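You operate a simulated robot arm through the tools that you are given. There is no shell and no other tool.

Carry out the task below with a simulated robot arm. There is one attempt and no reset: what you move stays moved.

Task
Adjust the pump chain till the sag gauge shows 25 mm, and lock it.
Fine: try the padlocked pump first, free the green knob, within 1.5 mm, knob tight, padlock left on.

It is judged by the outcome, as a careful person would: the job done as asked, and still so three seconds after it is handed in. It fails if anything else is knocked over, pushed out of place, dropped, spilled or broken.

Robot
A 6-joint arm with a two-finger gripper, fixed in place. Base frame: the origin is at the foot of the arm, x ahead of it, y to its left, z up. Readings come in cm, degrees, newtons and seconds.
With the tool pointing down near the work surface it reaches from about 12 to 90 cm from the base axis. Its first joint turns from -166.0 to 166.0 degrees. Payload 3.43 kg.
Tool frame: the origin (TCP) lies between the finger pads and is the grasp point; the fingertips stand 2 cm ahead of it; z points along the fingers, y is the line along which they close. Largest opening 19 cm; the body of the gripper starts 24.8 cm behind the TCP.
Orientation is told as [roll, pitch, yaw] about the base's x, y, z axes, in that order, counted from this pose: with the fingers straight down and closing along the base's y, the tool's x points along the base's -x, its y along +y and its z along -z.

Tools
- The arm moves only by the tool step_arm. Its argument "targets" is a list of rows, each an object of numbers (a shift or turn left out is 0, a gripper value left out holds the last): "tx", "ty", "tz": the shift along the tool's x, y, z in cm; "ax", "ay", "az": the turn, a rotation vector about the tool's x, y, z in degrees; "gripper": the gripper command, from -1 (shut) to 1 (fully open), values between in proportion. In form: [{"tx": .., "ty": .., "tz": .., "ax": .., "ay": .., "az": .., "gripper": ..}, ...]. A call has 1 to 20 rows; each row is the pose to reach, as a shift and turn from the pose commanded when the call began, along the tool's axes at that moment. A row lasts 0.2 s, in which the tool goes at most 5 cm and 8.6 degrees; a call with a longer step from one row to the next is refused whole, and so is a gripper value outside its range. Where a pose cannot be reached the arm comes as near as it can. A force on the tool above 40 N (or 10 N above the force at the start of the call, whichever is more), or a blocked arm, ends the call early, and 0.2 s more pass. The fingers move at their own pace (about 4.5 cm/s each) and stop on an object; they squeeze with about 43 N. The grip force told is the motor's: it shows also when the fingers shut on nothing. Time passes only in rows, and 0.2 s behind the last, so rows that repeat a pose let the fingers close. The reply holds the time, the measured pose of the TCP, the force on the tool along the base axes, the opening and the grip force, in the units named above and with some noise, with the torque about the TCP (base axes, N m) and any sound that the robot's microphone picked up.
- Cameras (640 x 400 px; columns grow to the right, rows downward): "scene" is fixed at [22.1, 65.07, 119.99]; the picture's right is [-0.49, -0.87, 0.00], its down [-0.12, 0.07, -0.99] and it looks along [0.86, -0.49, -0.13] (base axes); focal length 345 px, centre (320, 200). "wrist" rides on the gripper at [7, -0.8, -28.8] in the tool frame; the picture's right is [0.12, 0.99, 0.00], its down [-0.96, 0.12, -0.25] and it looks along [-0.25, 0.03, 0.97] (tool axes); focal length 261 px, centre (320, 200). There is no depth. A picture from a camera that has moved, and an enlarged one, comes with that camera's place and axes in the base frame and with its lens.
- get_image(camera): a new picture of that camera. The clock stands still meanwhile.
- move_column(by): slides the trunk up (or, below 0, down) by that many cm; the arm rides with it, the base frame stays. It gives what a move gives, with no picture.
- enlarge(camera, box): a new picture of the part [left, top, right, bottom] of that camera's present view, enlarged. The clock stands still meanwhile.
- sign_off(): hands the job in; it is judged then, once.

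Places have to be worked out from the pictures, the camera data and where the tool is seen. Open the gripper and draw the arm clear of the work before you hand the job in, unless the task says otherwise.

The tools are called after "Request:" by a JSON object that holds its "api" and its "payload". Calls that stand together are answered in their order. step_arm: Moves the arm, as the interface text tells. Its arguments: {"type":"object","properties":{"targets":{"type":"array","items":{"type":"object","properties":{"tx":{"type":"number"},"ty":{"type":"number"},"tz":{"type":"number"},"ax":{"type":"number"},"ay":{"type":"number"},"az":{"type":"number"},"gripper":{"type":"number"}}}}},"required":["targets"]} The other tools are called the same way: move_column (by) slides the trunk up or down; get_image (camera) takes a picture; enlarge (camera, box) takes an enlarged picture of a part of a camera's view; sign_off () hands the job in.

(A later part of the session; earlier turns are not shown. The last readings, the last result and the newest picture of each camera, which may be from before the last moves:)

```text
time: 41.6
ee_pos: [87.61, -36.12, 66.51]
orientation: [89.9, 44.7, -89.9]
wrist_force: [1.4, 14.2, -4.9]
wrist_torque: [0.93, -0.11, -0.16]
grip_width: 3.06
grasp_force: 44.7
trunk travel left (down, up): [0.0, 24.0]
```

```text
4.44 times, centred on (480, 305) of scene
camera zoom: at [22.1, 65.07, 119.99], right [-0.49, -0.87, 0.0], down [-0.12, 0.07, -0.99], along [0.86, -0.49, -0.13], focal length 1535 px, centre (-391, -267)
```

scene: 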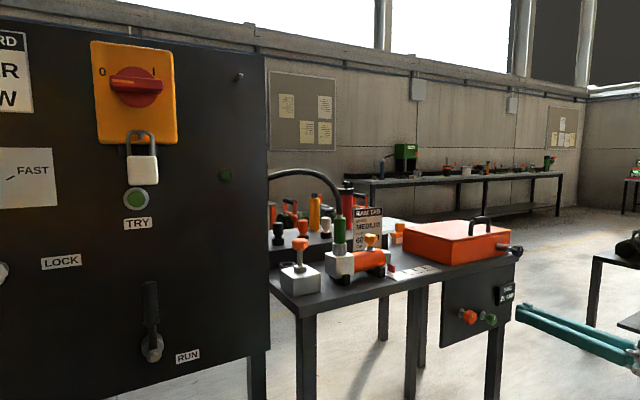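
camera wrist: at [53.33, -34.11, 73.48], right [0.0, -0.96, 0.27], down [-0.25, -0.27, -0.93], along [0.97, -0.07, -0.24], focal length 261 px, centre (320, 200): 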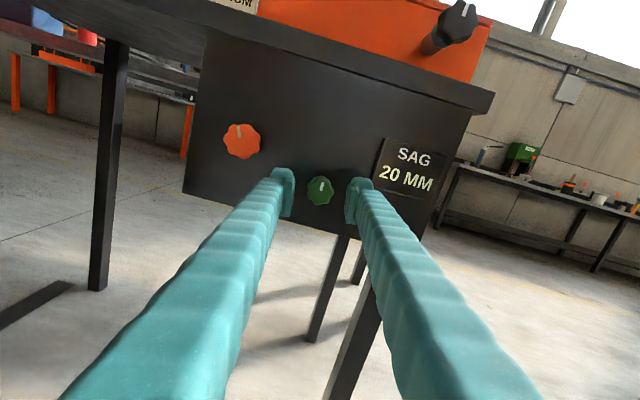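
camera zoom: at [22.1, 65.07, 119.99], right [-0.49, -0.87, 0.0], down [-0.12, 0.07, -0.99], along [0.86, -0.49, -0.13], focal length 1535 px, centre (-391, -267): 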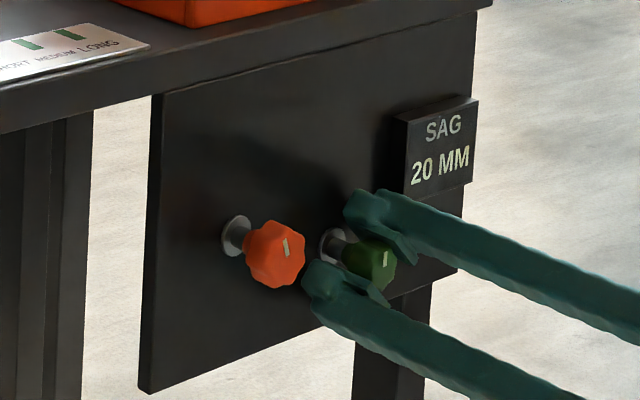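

The wrist turned 36° but the knob's mark still points up: the pads slipped around it at about 0.9 N·m. I'll check the response to the opposite direction while turning back, to see which way it yields.

Request:
{"api": "step_arm", "payload": {"targets": [{"az": 4, "gripper": -1}, {"az": 8}, {"az": 12}, {"az": 16}]}}

Request:
{"api": "enlarge", "payload": {"camera": "wrist", "box": [270, 150, 370, 230]}}

```text
time: 42.6
ee_pos: [87.5, -36.0, 66.44]
orientation: [89.9, 61.0, -90.0]
wrist_force: [4.7, 9.8, -5.4]
wrist_torque: [-0.01, -0.04, -0.2]
grip_width: 3.07
grasp_force: 44.6
trunk travel left (down, up): [0.0, 24.0]
```

```text
5.00 times, centred on (320, 190) of wrist
camera zoom: at [58.77, -31.97, 72.15], right [0.0, -0.81, 0.59], down [-0.25, -0.57, -0.78], along [0.97, -0.14, -0.2], focal length 1303 px, centre (320, 250)
```

zoom: 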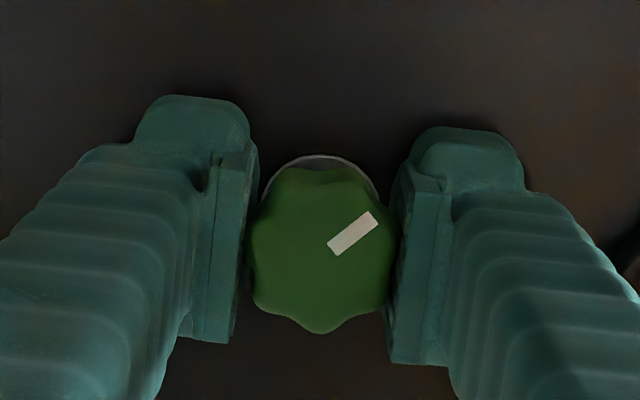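

Interesting: turning clockwise carried the knob with almost no torque (mark moved from 0° to about +12°), while counter-clockwise was blocked. I look at the scene view of the mark and gauge, then continue clockwise a little while watching torque.

Request:
{"api": "enlarge", "payload": {"camera": "scene", "box": [430, 260, 530, 350]}}

Request:
{"api": "step_arm", "payload": {"targets": [{"az": 4, "gripper": -1}, {"az": 8}, {"az": 12}, {"az": 16}, {"az": 20}]}}

Request:
{"api": "enlarge", "payload": {"camera": "wrist", "box": [270, 150, 370, 230]}}

Request:
{"api": "enlarge", "payload": {"camera": "scene", "box": [430, 260, 530, 350]}}

```text
4.44 times, centred on (480, 305) of scene
camera zoom: at [22.1, 65.07, 119.99], right [-0.49, -0.87, 0.0], down [-0.12, 0.07, -0.99], along [0.86, -0.49, -0.13], focal length 1535 px, centre (-391, -267)
```

zoom: 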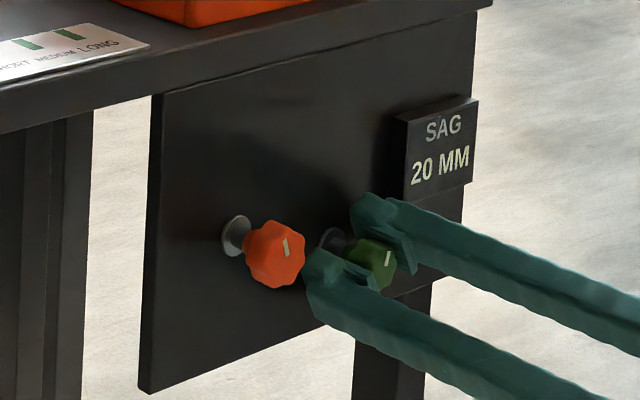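

```text
time: 43.8
ee_pos: [87.49, -35.91, 66.34]
orientation: [89.7, 80.9, -90.3]
wrist_force: [3.5, 8.2, -9.0]
wrist_torque: [0.01, 0.07, -0.13]
grip_width: 3.03
grasp_force: 45.2
trunk travel left (down, up): [0.0, 24.0]
```

```text
5.00 times, centred on (320, 190) of wrist
camera zoom: at [58.78, -34.17, 73.24], right [0.0, -0.96, 0.28], down [-0.25, -0.27, -0.93], along [0.97, -0.07, -0.24], focal length 1303 px, centre (320, 250)
```

zoom: 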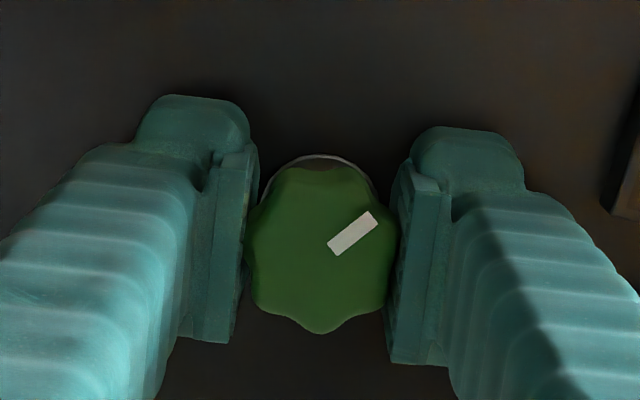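

```text
4.44 times, centred on (480, 305) of scene
camera zoom: at [22.1, 65.07, 119.99], right [-0.49, -0.87, 0.0], down [-0.12, 0.07, -0.99], along [0.86, -0.49, -0.13], focal length 1535 px, centre (-391, -267)
```

zoom: 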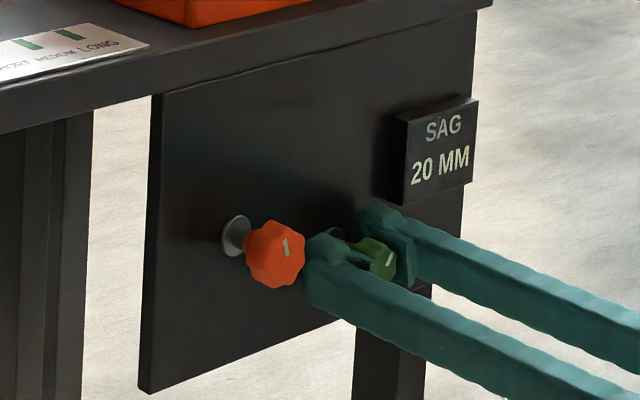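

The knob turned another 20° clockwise with no resistance, while counter-clockwise from the start was a hard stop. I continue clockwise, watching for torque to learn which end is the tight one.

Request:
{"api": "step_arm", "payload": {"targets": [{"az": 6, "gripper": -1}, {"az": 12}, {"az": 18}, {"az": 24}, {"az": 30}, {"az": 36}, {"az": 42}, {"az": 48}, {"az": 54}, {"az": 60}]}}

Request:
{"api": "enlarge", "payload": {"camera": "wrist", "box": [270, 150, 370, 230]}}

Request:
{"api": "enlarge", "payload": {"camera": "scene", "box": [430, 260, 530, 350]}}

```text
time: 46.0
ee_pos: [87.62, -35.91, 66.42]
orientation: [-90.0, 39.2, 90.2]
wrist_force: [-3.5, 9.9, -7.0]
wrist_torque: [0.01, -0.06, -0.13]
grip_width: 3.02
grasp_force: 45.2
trunk travel left (down, up): [0.0, 24.0]
```

```text
5.00 times, centred on (320, 190) of wrist
camera zoom: at [58.78, -41.03, 71.52], right [0.0, -0.72, -0.7], down [-0.25, 0.67, -0.7], along [0.97, 0.17, -0.18], focal length 1303 px, centre (320, 250)
```

zoom: 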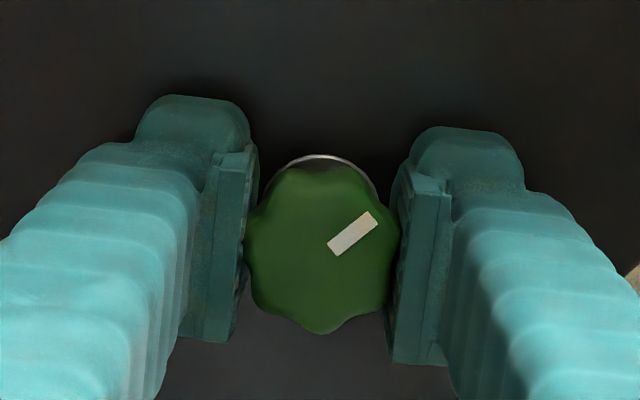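

```text
4.44 times, centred on (480, 305) of scene
camera zoom: at [22.1, 65.07, 119.99], right [-0.49, -0.87, 0.0], down [-0.12, 0.07, -0.99], along [0.86, -0.49, -0.13], focal length 1535 px, centre (-391, -267)
```

zoom: 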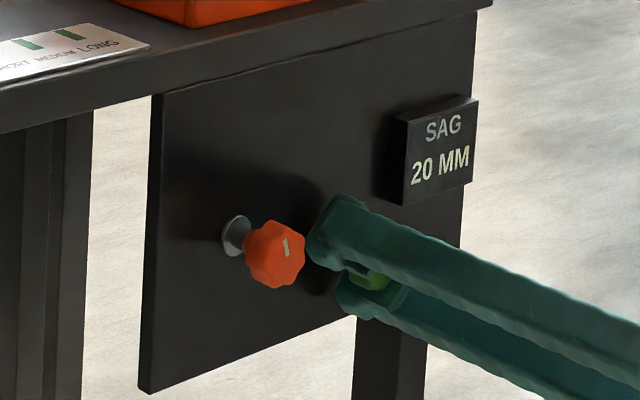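

The green knob has turned about 95° clockwise with no resistance, so it is off its counter-clockwise stop. I release it, back off, and roll the tool to mid-range for the orange knob.

Request:
{"api": "step_arm", "payload": {"targets": [{"gripper": -0.37}, {"gripper": -0.37}, {"gripper": -0.37}, {"tz": -1.5}, {"tz": -3}, {"tz": -4.5}, {"tz": -6}, {"tz": -6, "az": -8}, {"tz": -6, "az": -16}, {"tz": -6, "az": -24}, {"tz": -6, "az": -32}, {"tz": -6, "az": -40}, {"tz": -6, "az": -48}]}}

Request:
{"api": "get_image", "payload": {"camera": "wrist"}}

Request:
{"api": "enlarge", "payload": {"camera": "scene", "box": [430, 260, 530, 350]}}

```text
time: 48.8
ee_pos: [81.47, -36.0, 66.48]
orientation: [-89.6, 87.4, 90.4]
wrist_force: [0.4, -0.5, 0.0]
wrist_torque: [-0.01, -0.01, -0.01]
grip_width: 5.97
grasp_force: 0.0
trunk travel left (down, up): [0.0, 24.0]
```

```text
taken
camera wrist: at [52.76, -35.62, 73.51], right [0.0, -1.0, 0.07], down [-0.25, -0.07, -0.97], along [0.97, -0.02, -0.25], focal length 261 px, centre (320, 200)
```

wrist: 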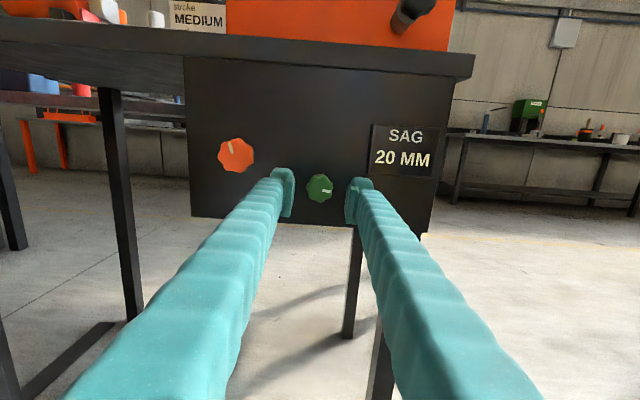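

```text
4.44 times, centred on (480, 305) of scene
camera zoom: at [22.1, 65.07, 119.99], right [-0.49, -0.87, 0.0], down [-0.12, 0.07, -0.99], along [0.86, -0.49, -0.13], focal length 1535 px, centre (-391, -267)
```

zoom: 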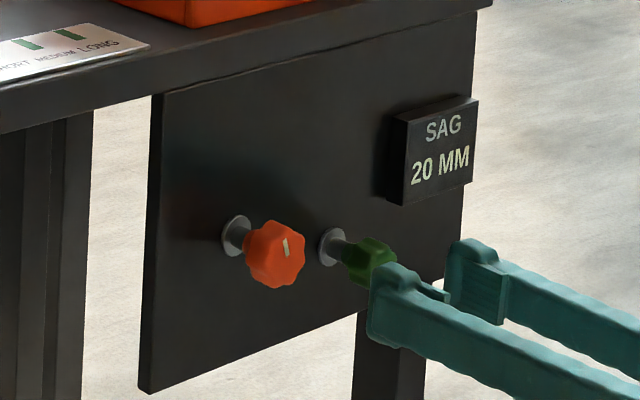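

The green mark now points to 3 o'clock (about 90° clockwise). I move over in front of the orange knob at about (81, -25, 70) and open to 8 cm.

Request:
{"api": "step_arm", "payload": {"targets": [{"tx": 0.8, "ty": -2.8, "tz": -0.5, "gripper": -0.16}, {"tx": 1.6, "ty": -5.6, "tz": -0.5}, {"tx": 2.4, "ty": -8.4, "tz": -0.5}, {"tx": 2.97, "ty": -11.18, "tz": -0.5}, {"tx": 2.97, "ty": -11.18, "tz": -0.5}]}}

Request:
{"api": "get_image", "payload": {"camera": "wrist"}}

Request:
{"api": "enlarge", "payload": {"camera": "wrist", "box": [270, 150, 370, 230]}}

```text
time: 49.7
ee_pos: [83.68, -29.89, 69.73]
orientation: [-82.6, 87.0, 97.5]
wrist_force: [-14.8, -1.1, 3.9]
wrist_torque: [0.18, -0.16, 0.67]
grip_width: 8.03
grasp_force: 0.1
out of reach, approached as far as the arm can: row 2, 3, 4
trunk travel left (down, up): [0.0, 24.0]
stopped in row 4: the force on the tool passed its limit at 65 N (the readings are from after the stop); the commanded pose is now the measured one
```

```text
taken
camera wrist: at [55.01, -29.55, 77.09], right [0.0, -1.0, 0.07], down [-0.25, -0.07, -0.96], along [0.97, -0.02, -0.25], focal length 261 px, centre (320, 200)
```

wrist: 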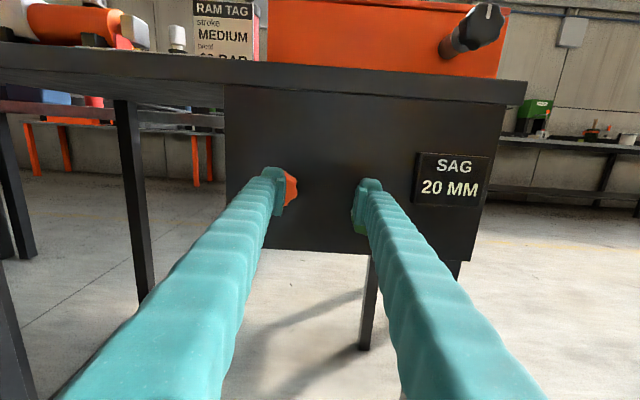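

```text
5.00 times, centred on (320, 190) of wrist
camera zoom: at [55.01, -29.55, 77.09], right [0.0, -1.0, 0.07], down [-0.25, -0.07, -0.96], along [0.97, -0.02, -0.25], focal length 1303 px, centre (320, 250)
```

zoom: 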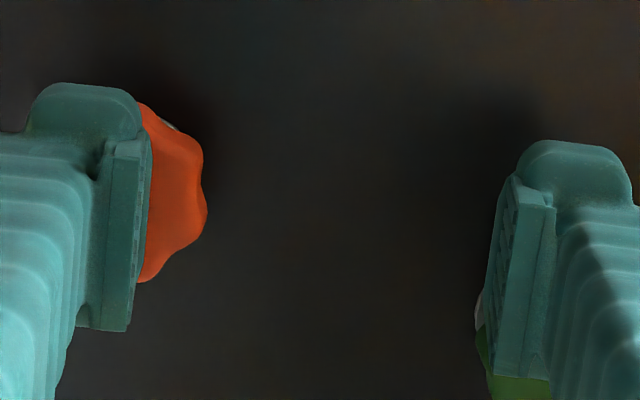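

Moving in front of the orange knob hit a radial reach limit, which pushed the tool forward so a finger touched the knob face; gauge still 20 mm and nothing moved. I back off and approach with the tool yawed 15° to the left, which keeps the wrist in reach.

Request:
{"api": "step_arm", "payload": {"targets": [{"tx": 0.6, "ty": 1.97, "tz": -0.6, "gripper": -0.16}, {"tx": 0.5, "ty": 1.98, "tz": -1, "ax": 5}, {"tx": 0.35, "ty": 0.98, "tz": -1.5, "ax": 10}, {"tx": 0.27, "ty": -0.52, "tz": -2, "ax": 15}]}}

Request:
{"api": "get_image", "payload": {"camera": "wrist"}}

Request:
{"api": "enlarge", "payload": {"camera": "scene", "box": [430, 260, 530, 350]}}

```text
time: 50.7
ee_pos: [81.85, -29.28, 70.24]
orientation: [-97.1, 87.0, 98.1]
wrist_force: [-0.9, 0.0, -0.5]
wrist_torque: [0.0, 0.07, 0.0]
grip_width: 7.98
grasp_force: 0.1
trunk travel left (down, up): [0.0, 24.0]
```

```text
taken
camera wrist: at [53.88, -36.48, 76.98], right [0.26, -0.96, 0.07], down [-0.22, -0.13, -0.97], along [0.94, 0.24, -0.24], focal length 261 px, centre (320, 200)
```

wrist: 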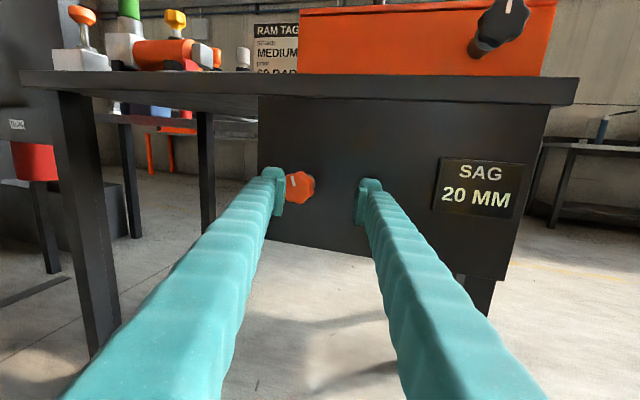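

```text
4.44 times, centred on (480, 305) of scene
camera zoom: at [22.1, 65.07, 119.99], right [-0.49, -0.87, 0.0], down [-0.12, 0.07, -0.99], along [0.86, -0.49, -0.13], focal length 1535 px, centre (-391, -267)
```

zoom: 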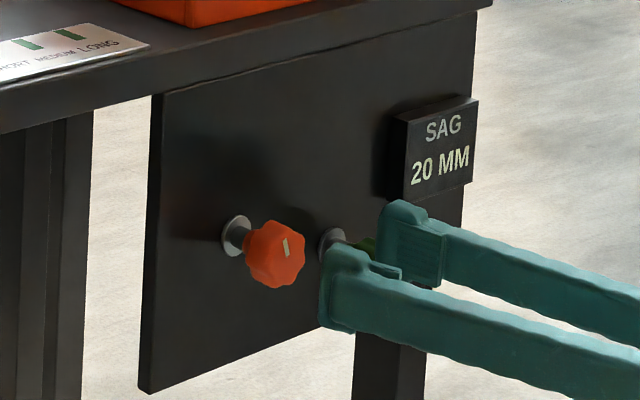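

Clear of everything, orange knob untouched. I slide 2.6 cm left to put the tool axis through the orange knob, then refine with a close-up.

Request:
{"api": "step_arm", "payload": {"targets": [{"tx": -0.16, "ty": -1.3, "gripper": -0.16}, {"tx": -0.32, "ty": -2.6}, {"tx": -0.32, "ty": -2.6}]}}

Request:
{"api": "enlarge", "payload": {"camera": "wrist", "box": [260, 140, 380, 230]}}

```text
time: 51.5
ee_pos: [81.2, -26.86, 69.97]
orientation: [-97.1, 87.1, 97.9]
wrist_force: [0.0, 0.3, -0.6]
wrist_torque: [0.03, 0.01, 0.0]
grip_width: 8.0
grasp_force: 0.0
trunk travel left (down, up): [0.0, 24.0]
```

```text
4.44 times, centred on (320, 185) of wrist
camera zoom: at [53.17, -33.94, 76.8], right [0.26, -0.96, 0.07], down [-0.22, -0.13, -0.97], along [0.94, 0.24, -0.24], focal length 1158 px, centre (320, 267)
```

zoom: 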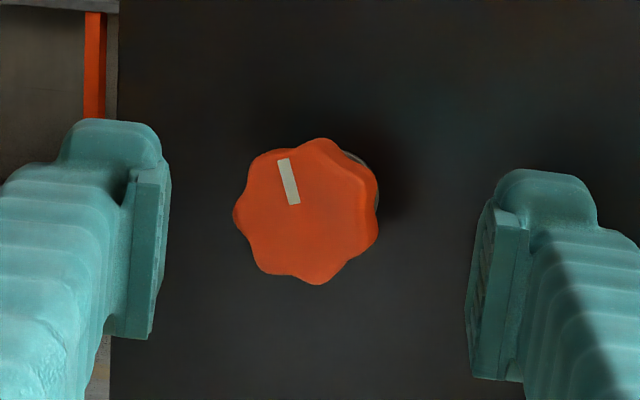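

Centred within about 3 mm. I move in 6 cm around the orange knob and then reduce the yaw to about 5°.

Request:
{"api": "step_arm", "payload": {"targets": [{"tx": -0.15, "ty": -0.31, "tz": 1.5, "gripper": -0.16}, {"tx": -0.15, "ty": -0.31, "tz": 3}, {"tx": -0.15, "ty": -0.31, "tz": 4.5}, {"tx": -0.15, "ty": -0.31, "tz": 6}, {"tx": -0.15, "ty": -0.31, "tz": 6, "ax": -5}, {"tx": -0.15, "ty": -0.31, "tz": 6, "ax": -10}, {"tx": -0.15, "ty": -0.31, "tz": 6, "ax": -10}]}}

Request:
{"api": "enlarge", "payload": {"camera": "wrist", "box": [260, 140, 380, 230]}}

Request:
{"api": "enlarge", "payload": {"camera": "scene", "box": [430, 260, 530, 350]}}

```text
time: 53.1
ee_pos: [86.82, -24.98, 69.86]
orientation: [-87.1, 86.9, 98.0]
wrist_force: [-0.2, -0.9, 0.4]
wrist_torque: [-0.01, 0.0, -0.01]
grip_width: 7.97
grasp_force: 0.0
trunk travel left (down, up): [0.0, 24.0]
```

```text
4.44 times, centred on (320, 185) of wrist
camera zoom: at [58.19, -27.09, 76.92], right [0.09, -0.99, 0.07], down [-0.24, -0.09, -0.97], along [0.97, 0.07, -0.25], focal length 1158 px, centre (320, 267)
```

zoom: 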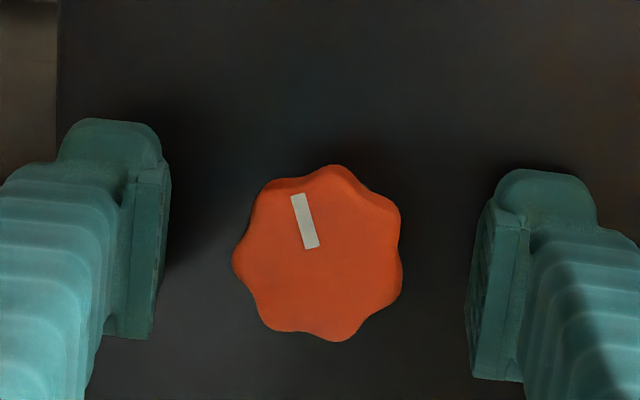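

```text
4.44 times, centred on (480, 305) of scene
camera zoom: at [22.1, 65.07, 119.99], right [-0.49, -0.87, 0.0], down [-0.12, 0.07, -0.99], along [0.86, -0.49, -0.13], focal length 1535 px, centre (-391, -267)
```

zoom: 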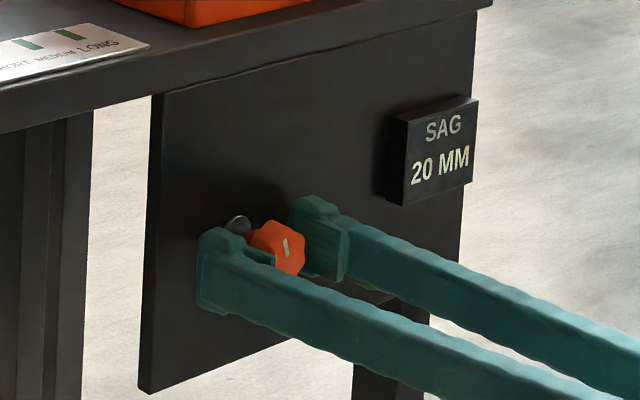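

Perfectly centred on the orange knob. I close on it.

Request:
{"api": "step_arm", "payload": {"targets": [{"tz": 0.4, "gripper": -1}, {"tz": 0.4}, {"tz": 0.4}, {"tz": 0.4}, {"tz": 0.4}]}}

Request:
{"api": "enlarge", "payload": {"camera": "wrist", "box": [260, 140, 380, 230]}}

```text
time: 54.3
ee_pos: [87.41, -24.91, 69.86]
orientation: [-87.1, 87.1, 98.0]
wrist_force: [5.1, -0.1, -0.3]
wrist_torque: [0.0, 0.02, -0.63]
grip_width: 4.03
grasp_force: 44.9
trunk travel left (down, up): [0.0, 24.0]
```

```text
4.44 times, centred on (320, 185) of wrist
camera zoom: at [58.64, -27.06, 76.94], right [0.09, -0.99, 0.07], down [-0.24, -0.09, -0.97], along [0.97, 0.07, -0.25], focal length 1158 px, centre (320, 267)
```

zoom: 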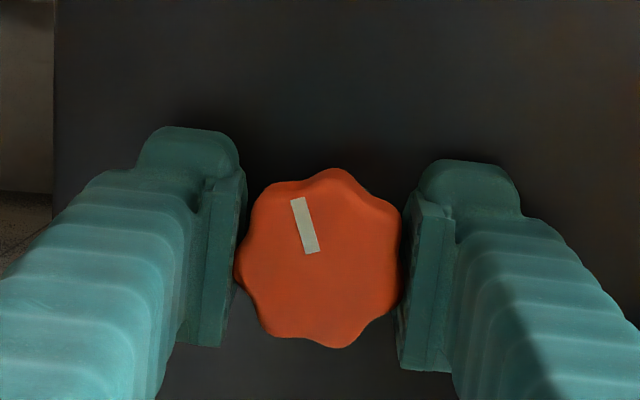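

Good, gentle grip (4.03 cm). I try a small counter-clockwise turn of 20° and read the gauge.

Request:
{"api": "step_arm", "payload": {"targets": [{"az": -4, "gripper": -1}, {"az": -8}, {"az": -12}, {"az": -16}, {"az": -20}]}}

Request:
{"api": "enlarge", "payload": {"camera": "wrist", "box": [260, 140, 380, 230]}}

Request:
{"api": "enlarge", "payload": {"camera": "scene", "box": [430, 260, 530, 350]}}

```text
time: 55.5
ee_pos: [87.32, -25.01, 69.74]
orientation: [89.5, 72.8, -85.4]
wrist_force: [12.8, -3.5, -1.5]
wrist_torque: [0.01, 0.23, -0.64]
grip_width: 4.0
grasp_force: 45.3
trunk travel left (down, up): [0.0, 24.0]
```

```text
4.44 times, centred on (320, 185) of wrist
camera zoom: at [58.43, -24.72, 76.33], right [0.08, -0.91, 0.41], down [-0.21, -0.41, -0.88], along [0.97, -0.01, -0.23], focal length 1158 px, centre (320, 267)
```

zoom: 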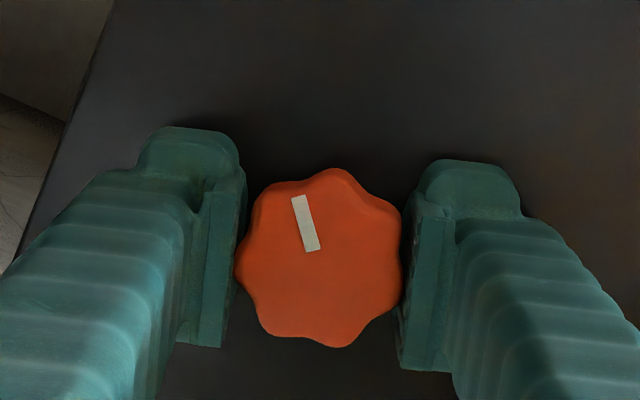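

```text
4.44 times, centred on (480, 305) of scene
camera zoom: at [22.1, 65.07, 119.99], right [-0.49, -0.87, 0.0], down [-0.12, 0.07, -0.99], along [0.86, -0.49, -0.13], focal length 1535 px, centre (-391, -267)
```

zoom: 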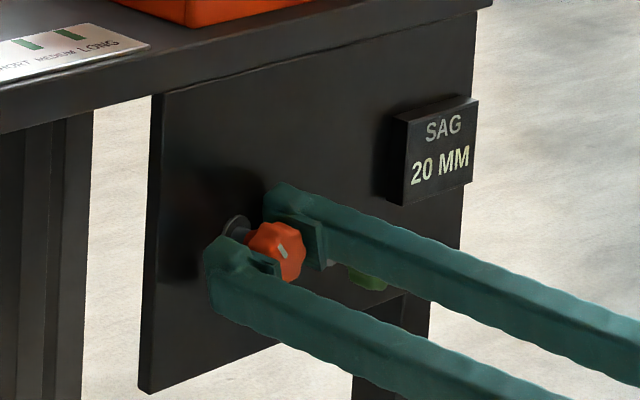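

The orange knob turns freely with the fingers, gauge still 20. I continue counter-clockwise another 40° to see whether the gauge responds.

Request:
{"api": "step_arm", "payload": {"targets": [{"az": -5, "gripper": -1}, {"az": -10}, {"az": -15}, {"az": -20}, {"az": -25}, {"az": -30}, {"az": -35}, {"az": -40}]}}

Request:
{"api": "enlarge", "payload": {"camera": "wrist", "box": [260, 140, 380, 230]}}

Request:
{"api": "enlarge", "payload": {"camera": "scene", "box": [430, 260, 530, 350]}}

```text
time: 57.3
ee_pos: [87.31, -24.96, 69.85]
orientation: [89.9, 32.7, -85.1]
wrist_force: [33.9, -20.6, 5.1]
wrist_torque: [0.01, 0.17, -0.29]
grip_width: 3.95
grasp_force: 44.9
trunk travel left (down, up): [0.0, 24.0]
```

```text
4.44 times, centred on (320, 185) of wrist
camera zoom: at [58.14, -21.31, 72.98], right [0.04, -0.44, 0.9], down [-0.17, -0.89, -0.42], along [0.98, -0.14, -0.11], focal length 1158 px, centre (320, 267)
```

zoom: 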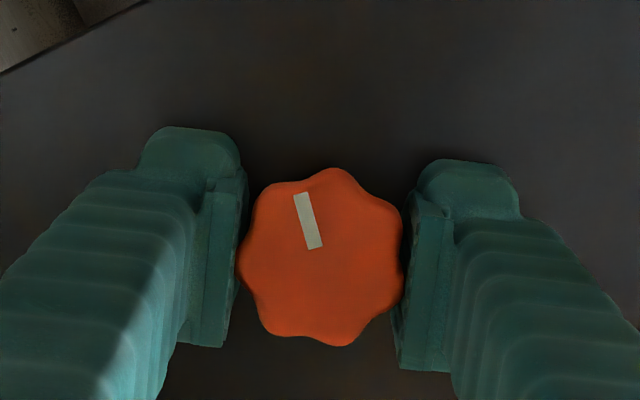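

```text
4.44 times, centred on (480, 305) of scene
camera zoom: at [22.1, 65.07, 119.99], right [-0.49, -0.87, 0.0], down [-0.12, 0.07, -0.99], along [0.86, -0.49, -0.13], focal length 1535 px, centre (-391, -267)
```

zoom: 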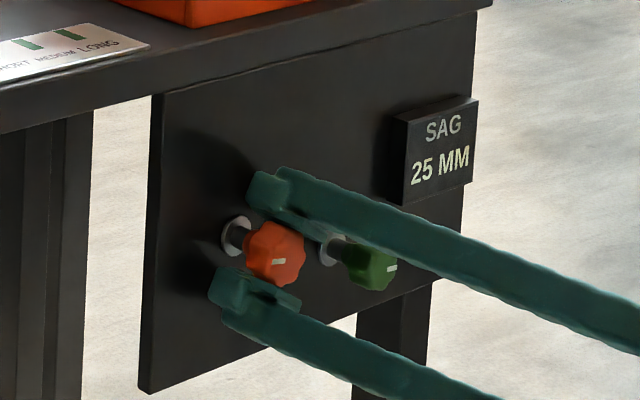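

The gauge has jumped from 20 to 25 mm between 20° and 60° of turn, so the display may be coarse. I'll map it: relieve the side load and go on 6° at a time to find where it changes next.

Request:
{"api": "step_arm", "payload": {"targets": [{"tx": -0.14, "ty": 0.09, "tz": 0.24, "gripper": -1}, {"tx": -0.14, "ty": 0.09, "tz": 0.24, "az": -3}, {"tx": -0.14, "ty": 0.09, "tz": 0.24, "az": -6}]}}

Request:
{"api": "enlarge", "payload": {"camera": "scene", "box": [430, 260, 530, 350]}}

```text
time: 58.1
ee_pos: [87.48, -25.09, 69.86]
orientation: [89.8, 26.8, -85.1]
wrist_force: [-38.3, -10.1, 6.0]
wrist_torque: [0.02, -0.66, -0.25]
grip_width: 3.94
grasp_force: 45.5
trunk travel left (down, up): [0.0, 24.0]
```

```text
4.44 times, centred on (480, 305) of scene
camera zoom: at [22.1, 65.07, 119.99], right [-0.49, -0.87, 0.0], down [-0.12, 0.07, -0.99], along [0.86, -0.49, -0.13], focal length 1535 px, centre (-391, -267)
```

zoom: 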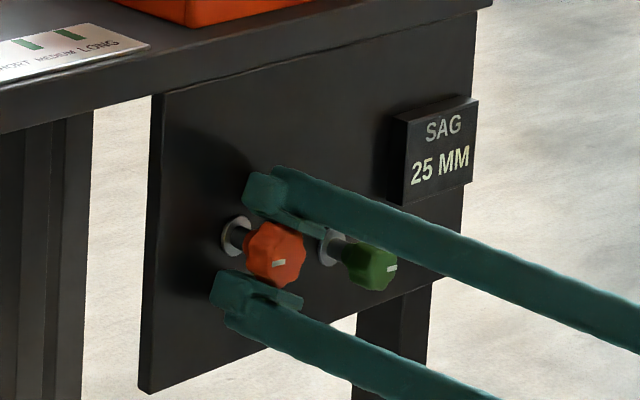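

Still 25 mm at about -66°. I take out the over-correction in the push and continue 8° more.

Request:
{"api": "step_arm", "payload": {"targets": [{"tz": -0.12, "gripper": -1}, {"tz": -0.12, "az": -4}, {"tz": -0.12, "az": -8}]}}

Request:
{"api": "enlarge", "payload": {"camera": "scene", "box": [430, 260, 530, 350]}}

```text
time: 58.9
ee_pos: [87.47, -25.12, 69.94]
orientation: [89.9, 18.9, -84.9]
wrist_force: [-7.2, -12.2, 9.2]
wrist_torque: [0.04, -0.21, -0.4]
grip_width: 3.91
grasp_force: 44.9
trunk travel left (down, up): [0.0, 24.0]
```

```text
4.44 times, centred on (480, 305) of scene
camera zoom: at [22.1, 65.07, 119.99], right [-0.49, -0.87, 0.0], down [-0.12, 0.07, -0.99], along [0.86, -0.49, -0.13], focal length 1535 px, centre (-391, -267)
```

zoom: 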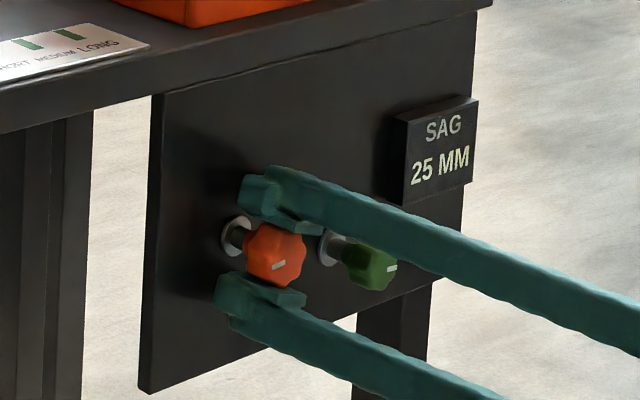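

Still 25 mm (tool roll reading 18.9°). I go on another 10°.

Request:
{"api": "step_arm", "payload": {"targets": [{"ty": 0.05, "az": -4, "gripper": -1}, {"ty": 0.08, "az": -8}, {"ty": 0.1, "az": -10}]}}

Request:
{"api": "enlarge", "payload": {"camera": "scene", "box": [430, 260, 530, 350]}}

```text
time: 59.7
ee_pos: [87.57, -25.11, 69.98]
orientation: [89.8, 8.8, -84.9]
wrist_force: [8.4, -11.1, 8.6]
wrist_torque: [-0.01, -0.07, -0.03]
grip_width: 3.89
grasp_force: 45.2
trunk travel left (down, up): [0.0, 24.0]
```

```text
4.44 times, centred on (480, 305) of scene
camera zoom: at [22.1, 65.07, 119.99], right [-0.49, -0.87, 0.0], down [-0.12, 0.07, -0.99], along [0.86, -0.49, -0.13], focal length 1535 px, centre (-391, -267)
```

zoom: 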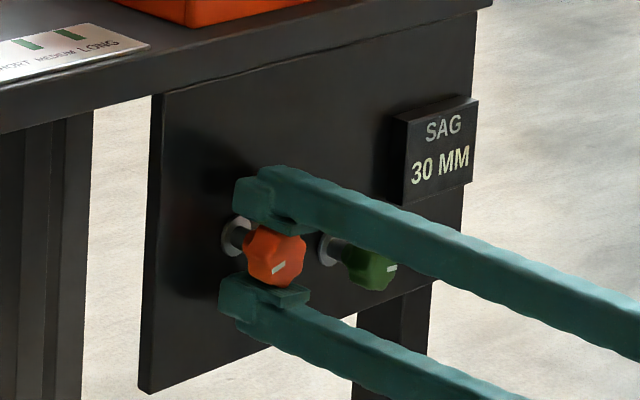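

The gauge now reads 30 mm at 8.8°, so the 25→30 step lies between 18.9° and 8.8°. I go back in small steps to pin the transition.

Request:
{"api": "step_arm", "payload": {"targets": [{"az": 2, "gripper": -1}, {"az": 4}]}}

Request:
{"api": "enlarge", "payload": {"camera": "scene", "box": [430, 260, 530, 350]}}

```text
time: 60.3
ee_pos: [87.55, -24.99, 69.96]
orientation: [89.9, 13.0, -84.8]
wrist_force: [17.5, -9.3, 7.6]
wrist_torque: [0.01, -0.43, 0.04]
grip_width: 3.9
grasp_force: 44.5
trunk travel left (down, up): [0.0, 24.0]
```

```text
4.44 times, centred on (480, 305) of scene
camera zoom: at [22.1, 65.07, 119.99], right [-0.49, -0.87, 0.0], down [-0.12, 0.07, -0.99], along [0.86, -0.49, -0.13], focal length 1535 px, centre (-391, -267)
```

zoom: 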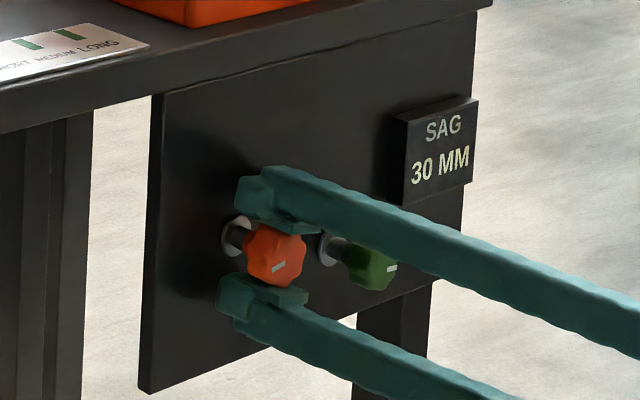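

Still 30 at 13.0°. Another 3° back.

Request:
{"api": "step_arm", "payload": {"targets": [{"az": 1.5, "gripper": -1}, {"az": 3}]}}

Request:
{"api": "enlarge", "payload": {"camera": "scene", "box": [430, 260, 530, 350]}}

```text
time: 60.9
ee_pos: [87.51, -24.96, 69.94]
orientation: [89.8, 16.0, -84.9]
wrist_force: [23.0, -7.0, 6.3]
wrist_torque: [0.02, -0.44, 0.08]
grip_width: 3.91
grasp_force: 45.4
trunk travel left (down, up): [0.0, 24.0]
```

```text
4.44 times, centred on (480, 305) of scene
camera zoom: at [22.1, 65.07, 119.99], right [-0.49, -0.87, 0.0], down [-0.12, 0.07, -0.99], along [0.86, -0.49, -0.13], focal length 1535 px, centre (-391, -267)
```

zoom: 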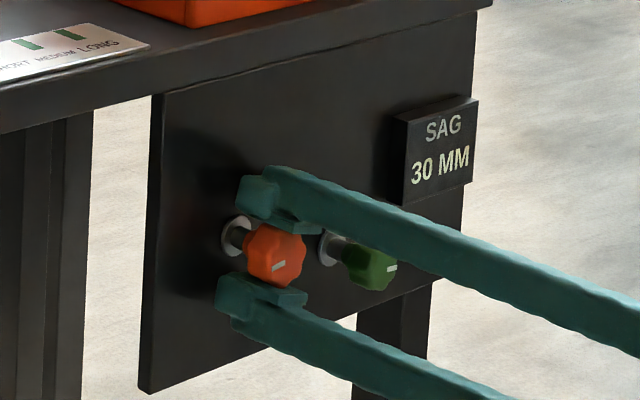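

Still 30 at 16.0°. Another 3°.

Request:
{"api": "step_arm", "payload": {"targets": [{"az": 1.5, "tz": 0.05, "gripper": -1}, {"az": 3, "tz": 0.1}]}}

Request:
{"api": "enlarge", "payload": {"camera": "scene", "box": [430, 260, 530, 350]}}

```text
time: 61.5
ee_pos: [87.45, -25.01, 69.93]
orientation: [89.8, 19.0, -85.0]
wrist_force: [3.5, -3.1, 5.2]
wrist_torque: [0.03, -0.52, -0.11]
grip_width: 3.9
grasp_force: 45.5
trunk travel left (down, up): [0.0, 24.0]
```

```text
4.44 times, centred on (480, 305) of scene
camera zoom: at [22.1, 65.07, 119.99], right [-0.49, -0.87, 0.0], down [-0.12, 0.07, -0.99], along [0.86, -0.49, -0.13], focal length 1535 px, centre (-391, -267)
```

zoom: 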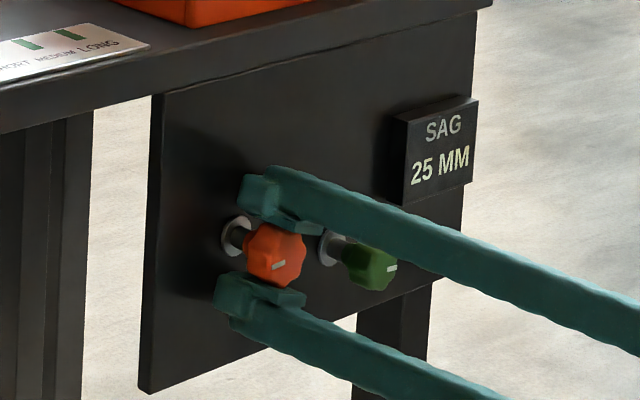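

25 mm again at 19.0°, so the 25/30 edge is near 17.5°. Now I search for the 20/25 edge in the other direction, 16° first.

Request:
{"api": "step_arm", "payload": {"targets": [{"az": 4, "gripper": -1}, {"az": 8}, {"az": 12}, {"az": 16}, {"az": 20}, {"az": 24}]}}

Request:
{"api": "enlarge", "payload": {"camera": "scene", "box": [430, 260, 530, 350]}}

```text
time: 62.9
ee_pos: [87.42, -24.98, 69.88]
orientation: [89.7, 43.1, -85.1]
wrist_force: [-17.7, 7.6, -11.4]
wrist_torque: [-0.02, -0.96, -0.43]
grip_width: 3.96
grasp_force: 44.5
trunk travel left (down, up): [0.0, 24.0]
```

```text
4.44 times, centred on (480, 305) of scene
camera zoom: at [22.1, 65.07, 119.99], right [-0.49, -0.87, 0.0], down [-0.12, 0.07, -0.99], along [0.86, -0.49, -0.13], focal length 1535 px, centre (-391, -267)
```

zoom: 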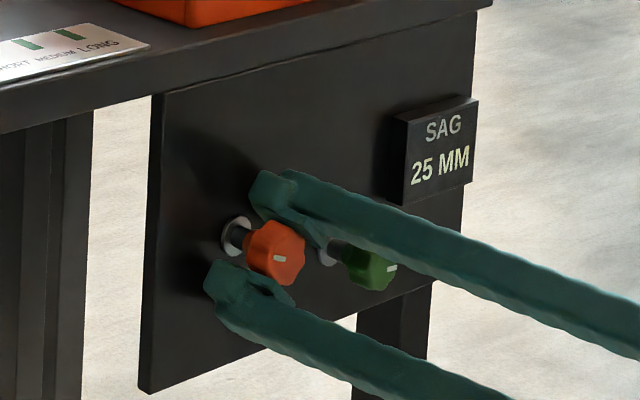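

Still 25 at 43.1°. I go on 8° more.

Request:
{"api": "step_arm", "payload": {"targets": [{"az": 4, "tz": -0.05, "gripper": -1}, {"az": 8, "tz": -0.1}]}}

Request:
{"api": "enlarge", "payload": {"camera": "scene", "box": [430, 260, 530, 350]}}

```text
time: 63.5
ee_pos: [87.48, -25.05, 69.84]
orientation: [89.6, 51.0, -85.1]
wrist_force: [1.0, 17.6, -16.7]
wrist_torque: [-0.03, -0.9, -0.72]
grip_width: 3.98
grasp_force: 44.7
trunk travel left (down, up): [0.0, 24.0]
```

```text
4.44 times, centred on (480, 305) of scene
camera zoom: at [22.1, 65.07, 119.99], right [-0.49, -0.87, 0.0], down [-0.12, 0.07, -0.99], along [0.86, -0.49, -0.13], focal length 1535 px, centre (-391, -267)
```

zoom: 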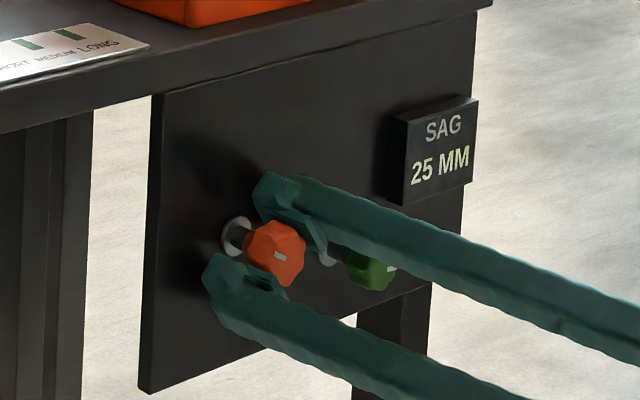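

Still 25 at 51°. I relieve the side force slightly and go on 5°.

Request:
{"api": "step_arm", "payload": {"targets": [{"az": 2.5, "ty": -0.1, "gripper": -1}, {"az": 5, "ty": -0.15}]}}

Request:
{"api": "enlarge", "payload": {"camera": "scene", "box": [430, 260, 530, 350]}}

```text
time: 64.1
ee_pos: [87.58, -25.03, 69.8]
orientation: [89.7, 55.9, -85.3]
wrist_force: [22.3, 22.0, -14.1]
wrist_torque: [-0.04, -0.82, -0.83]
grip_width: 4.0
grasp_force: 44.3
trunk travel left (down, up): [0.0, 24.0]
```

```text
4.44 times, centred on (480, 305) of scene
camera zoom: at [22.1, 65.07, 119.99], right [-0.49, -0.87, 0.0], down [-0.12, 0.07, -0.99], along [0.86, -0.49, -0.13], focal length 1535 px, centre (-391, -267)
```

zoom: 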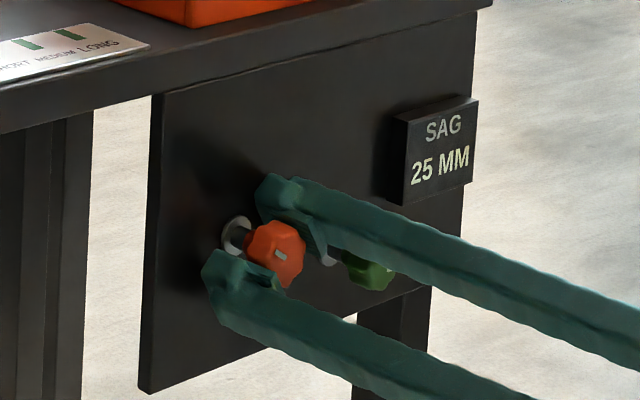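

Still 25 at 55.9°. I relieve the loads a bit more and advance 4°.

Request:
{"api": "step_arm", "payload": {"targets": [{"ty": -0.15, "tz": 0.12, "gripper": -1}, {"az": 2, "ty": -0.15, "tz": 0.12}, {"az": 4, "ty": -0.15, "tz": 0.12}]}}

Request:
{"api": "enlarge", "payload": {"camera": "scene", "box": [430, 260, 530, 350]}}

Request:
{"api": "enlarge", "payload": {"camera": "wrist", "box": [260, 140, 380, 230]}}

```text
time: 64.9
ee_pos: [87.52, -24.95, 69.84]
orientation: [89.7, 59.9, -85.3]
wrist_force: [-9.0, 8.1, -4.0]
wrist_torque: [-0.03, -0.73, -0.7]
grip_width: 3.98
grasp_force: 44.7
trunk travel left (down, up): [0.0, 24.0]
```

```text
4.44 times, centred on (480, 305) of scene
camera zoom: at [22.1, 65.07, 119.99], right [-0.49, -0.87, 0.0], down [-0.12, 0.07, -0.99], along [0.86, -0.49, -0.13], focal length 1535 px, centre (-391, -267)
```

zoom: 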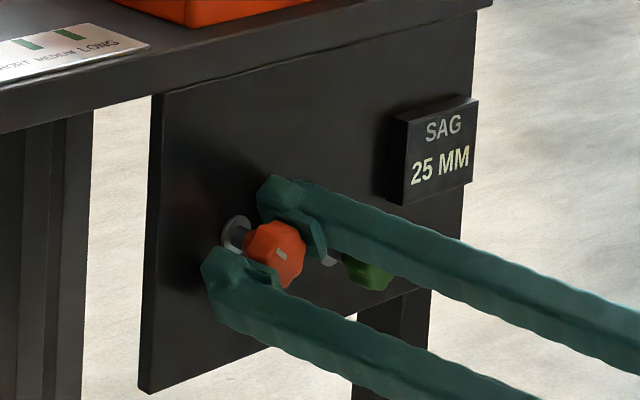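

```text
4.44 times, centred on (320, 185) of wrist
camera zoom: at [58.46, -23.34, 75.52], right [0.07, -0.8, 0.6], down [-0.2, -0.6, -0.77], along [0.98, -0.06, -0.2], focal length 1158 px, centre (320, 267)
```

zoom: 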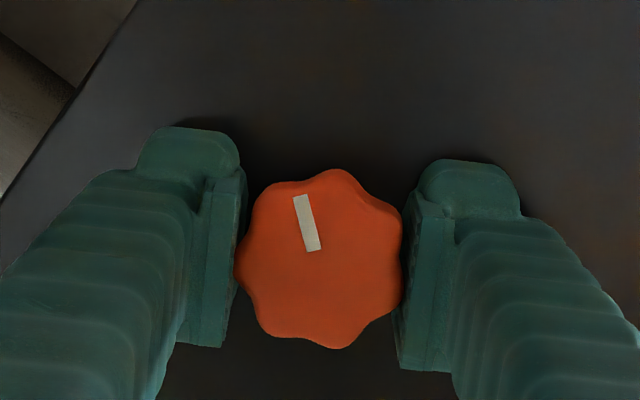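

Still 25 at 59.9°. Grip is steady (mark fixed relative to the fingers). Continue 4°.

Request:
{"api": "step_arm", "payload": {"targets": [{"az": 2, "ty": -0.05, "gripper": -1}, {"az": 4, "ty": -0.1}]}}

Request:
{"api": "enlarge", "payload": {"camera": "scene", "box": [430, 260, 530, 350]}}

```text
time: 65.5
ee_pos: [87.53, -24.95, 69.76]
orientation: [89.8, 64.1, -85.3]
wrist_force: [-13.7, -8.5, 2.3]
wrist_torque: [0.02, -0.51, -0.65]
grip_width: 4.04
grasp_force: 44.8
trunk travel left (down, up): [0.0, 24.0]
```

```text
4.44 times, centred on (480, 305) of scene
camera zoom: at [22.1, 65.07, 119.99], right [-0.49, -0.87, 0.0], down [-0.12, 0.07, -0.99], along [0.86, -0.49, -0.13], focal length 1535 px, centre (-391, -267)
```

zoom: 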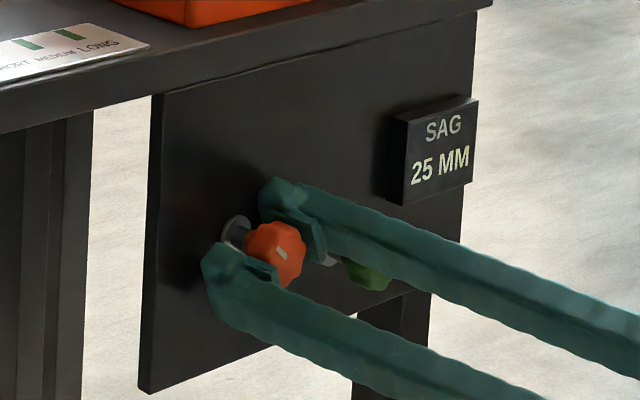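

Still 25 at 64.1°. Another 3°.

Request:
{"api": "step_arm", "payload": {"targets": [{"az": 1.5, "gripper": -1}, {"az": 3}]}}

Request:
{"api": "enlarge", "payload": {"camera": "scene", "box": [430, 260, 530, 350]}}

```text
time: 66.1
ee_pos: [87.52, -24.88, 69.9]
orientation: [89.9, 67.0, -85.2]
wrist_force: [-12.7, -20.4, 4.1]
wrist_torque: [0.06, -0.4, -0.63]
grip_width: 4.0
grasp_force: 44.9
trunk travel left (down, up): [0.0, 24.0]
```

```text
4.44 times, centred on (480, 305) of scene
camera zoom: at [22.1, 65.07, 119.99], right [-0.49, -0.87, 0.0], down [-0.12, 0.07, -0.99], along [0.86, -0.49, -0.13], focal length 1535 px, centre (-391, -267)
```

zoom: 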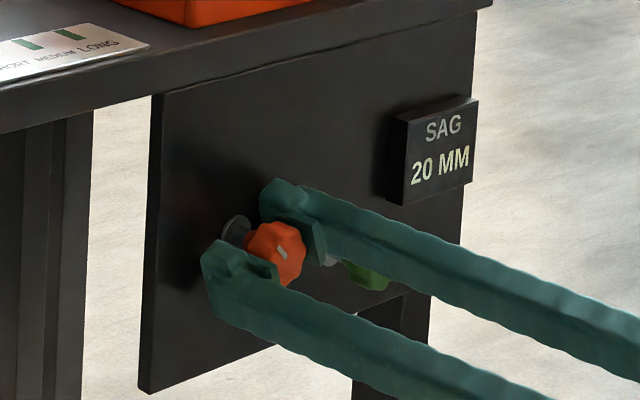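

Edges found: 20/25 at about 65.6° and 25/30 at about 17.5°, i.e. about 0.104 mm per degree; the start angle (92.9°) then corresponds to ~20 mm, so the display rounds to 5 mm and true 25 mm is the middle, about 42°. I turn back to 42.5°.

Request:
{"api": "step_arm", "payload": {"targets": [{"az": -4, "ty": 0.08, "gripper": -1}, {"az": -8, "ty": 0.12}, {"az": -12, "ty": 0.14}, {"az": -16, "ty": 0.14}, {"az": -20, "ty": 0.14}, {"az": -24.5, "ty": 0.14}, {"az": -24.5, "ty": 0.14}]}}

Request:
{"api": "enlarge", "payload": {"camera": "scene", "box": [430, 260, 530, 350]}}

Request:
{"api": "enlarge", "payload": {"camera": "wrist", "box": [260, 140, 380, 230]}}

```text
time: 67.7
ee_pos: [87.5, -24.95, 69.88]
orientation: [89.9, 42.4, -85.1]
wrist_force: [1.4, -24.9, 11.8]
wrist_torque: [0.03, -0.5, -0.46]
grip_width: 3.95
grasp_force: 45.2
trunk travel left (down, up): [0.0, 24.0]
```

```text
4.44 times, centred on (480, 305) of scene
camera zoom: at [22.1, 65.07, 119.99], right [-0.49, -0.87, 0.0], down [-0.12, 0.07, -0.99], along [0.86, -0.49, -0.13], focal length 1535 px, centre (-391, -267)
```

zoom: 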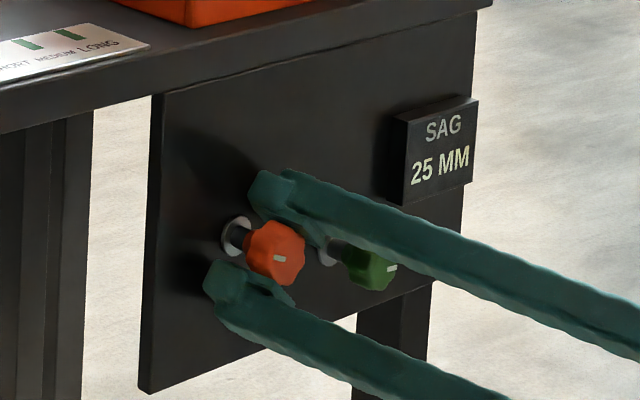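

```text
4.44 times, centred on (320, 185) of wrist
camera zoom: at [58.36, -21.88, 73.95], right [0.05, -0.58, 0.81], down [-0.18, -0.81, -0.56], along [0.98, -0.12, -0.14], focal length 1158 px, centre (320, 267)
```

zoom: 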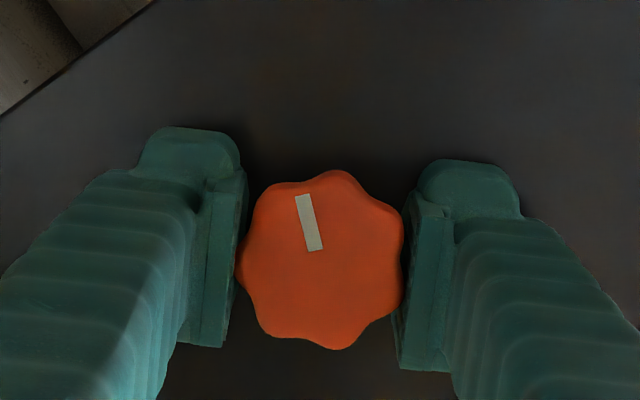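

Gauge reads 25 mm at mid-band. I relieve the side load, then open the fingers and check that the knob doesn't move.

Request:
{"api": "step_arm", "payload": {"targets": [{"ty": 0.15, "gripper": -1}, {"ty": 0.15, "gripper": -0.6}, {"ty": 0.15, "gripper": -0.26}, {"ty": 0.15}, {"ty": 0.15}]}}

Request:
{"api": "enlarge", "payload": {"camera": "wrist", "box": [260, 140, 380, 230]}}

Request:
{"api": "enlarge", "payload": {"camera": "scene", "box": [430, 260, 530, 350]}}

```text
time: 68.9
ee_pos: [87.48, -25.01, 69.84]
orientation: [89.8, 42.6, -85.0]
wrist_force: [-0.4, 0.2, 0.0]
wrist_torque: [0.03, 0.01, -0.05]
grip_width: 7.03
grasp_force: 0.0
trunk travel left (down, up): [0.0, 24.0]
```

```text
4.44 times, centred on (320, 185) of wrist
camera zoom: at [58.36, -21.94, 74.02], right [0.05, -0.58, 0.81], down [-0.18, -0.81, -0.56], along [0.98, -0.12, -0.15], focal length 1158 px, centre (320, 267)
```

zoom: 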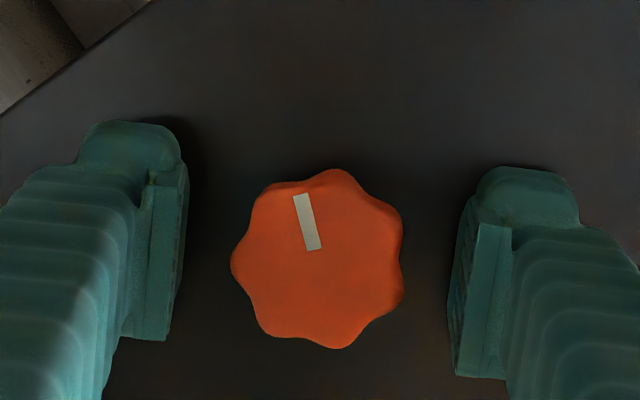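

```text
4.44 times, centred on (480, 305) of scene
camera zoom: at [22.1, 65.07, 119.99], right [-0.49, -0.87, 0.0], down [-0.12, 0.07, -0.99], along [0.86, -0.49, -0.13], focal length 1535 px, centre (-391, -267)
```

zoom: 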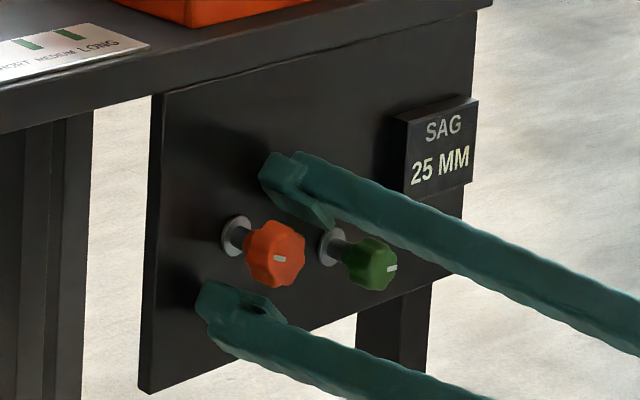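

The orange mark did not move on release and the gauge stays 25 mm. I now yaw 10° and withdraw along the tool axis.

Request:
{"api": "step_arm", "payload": {"targets": [{"ax": 3.4, "ay": 3.7, "gripper": -0.26}, {"ax": 6.76, "ay": 7.37}, {"ax": 6.76, "ay": 7.37, "tx": -0.21, "ty": 0.19, "tz": -1.6}, {"ax": 6.76, "ay": 7.37, "tx": -0.42, "ty": 0.38, "tz": -3.2}, {"ax": 6.76, "ay": 7.37, "tx": -0.62, "ty": 0.57, "tz": -4.8}, {"ax": 6.76, "ay": 7.37, "tx": -0.83, "ty": 0.76, "tz": -6.4}]}}

Request:
{"api": "get_image", "payload": {"camera": "wrist"}}

Request:
{"api": "enlarge", "payload": {"camera": "scene", "box": [430, 260, 530, 350]}}

```text
time: 69.5
ee_pos: [87.19, -25.25, 69.88]
orientation: [89.8, 42.7, -76.6]
wrist_force: [-52.0, -10.5, -1.1]
wrist_torque: [0.22, -1.38, -2.26]
grip_width: 7.17
grasp_force: 1.4
trunk travel left (down, up): [0.0, 24.0]
stopped in row 2: the force on the tool passed its limit at 57 N (the readings are from after the stop); the commanded pose is now the measured one
```

```text
taken
camera wrist: at [57.89, -26.5, 74.03], right [0.14, -0.57, 0.81], down [-0.06, -0.82, -0.57], along [0.99, 0.03, -0.15], focal length 261 px, centre (320, 200)
```

wrist: 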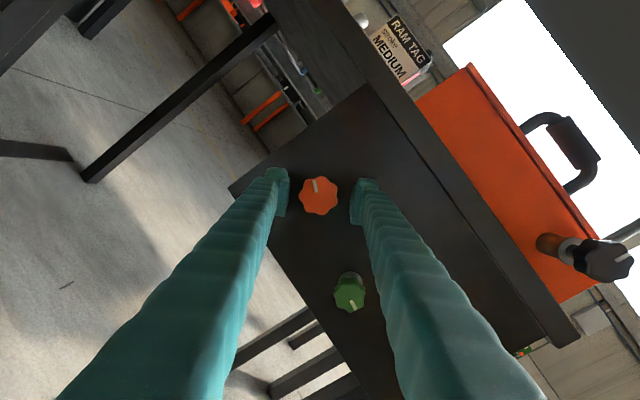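

```text
4.44 times, centred on (480, 305) of scene
camera zoom: at [22.1, 65.07, 119.99], right [-0.49, -0.87, 0.0], down [-0.12, 0.07, -0.99], along [0.86, -0.49, -0.13], focal length 1535 px, centre (-391, -267)
```

zoom: 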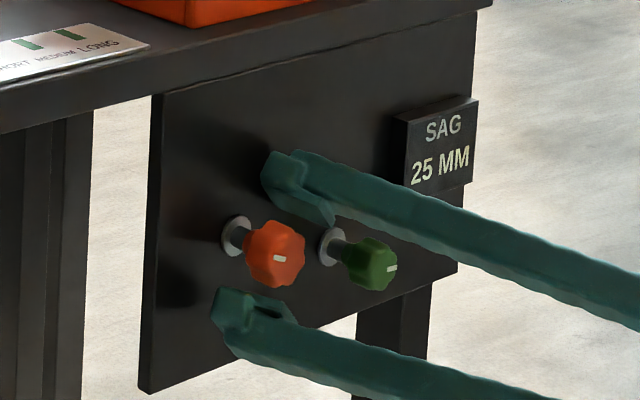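

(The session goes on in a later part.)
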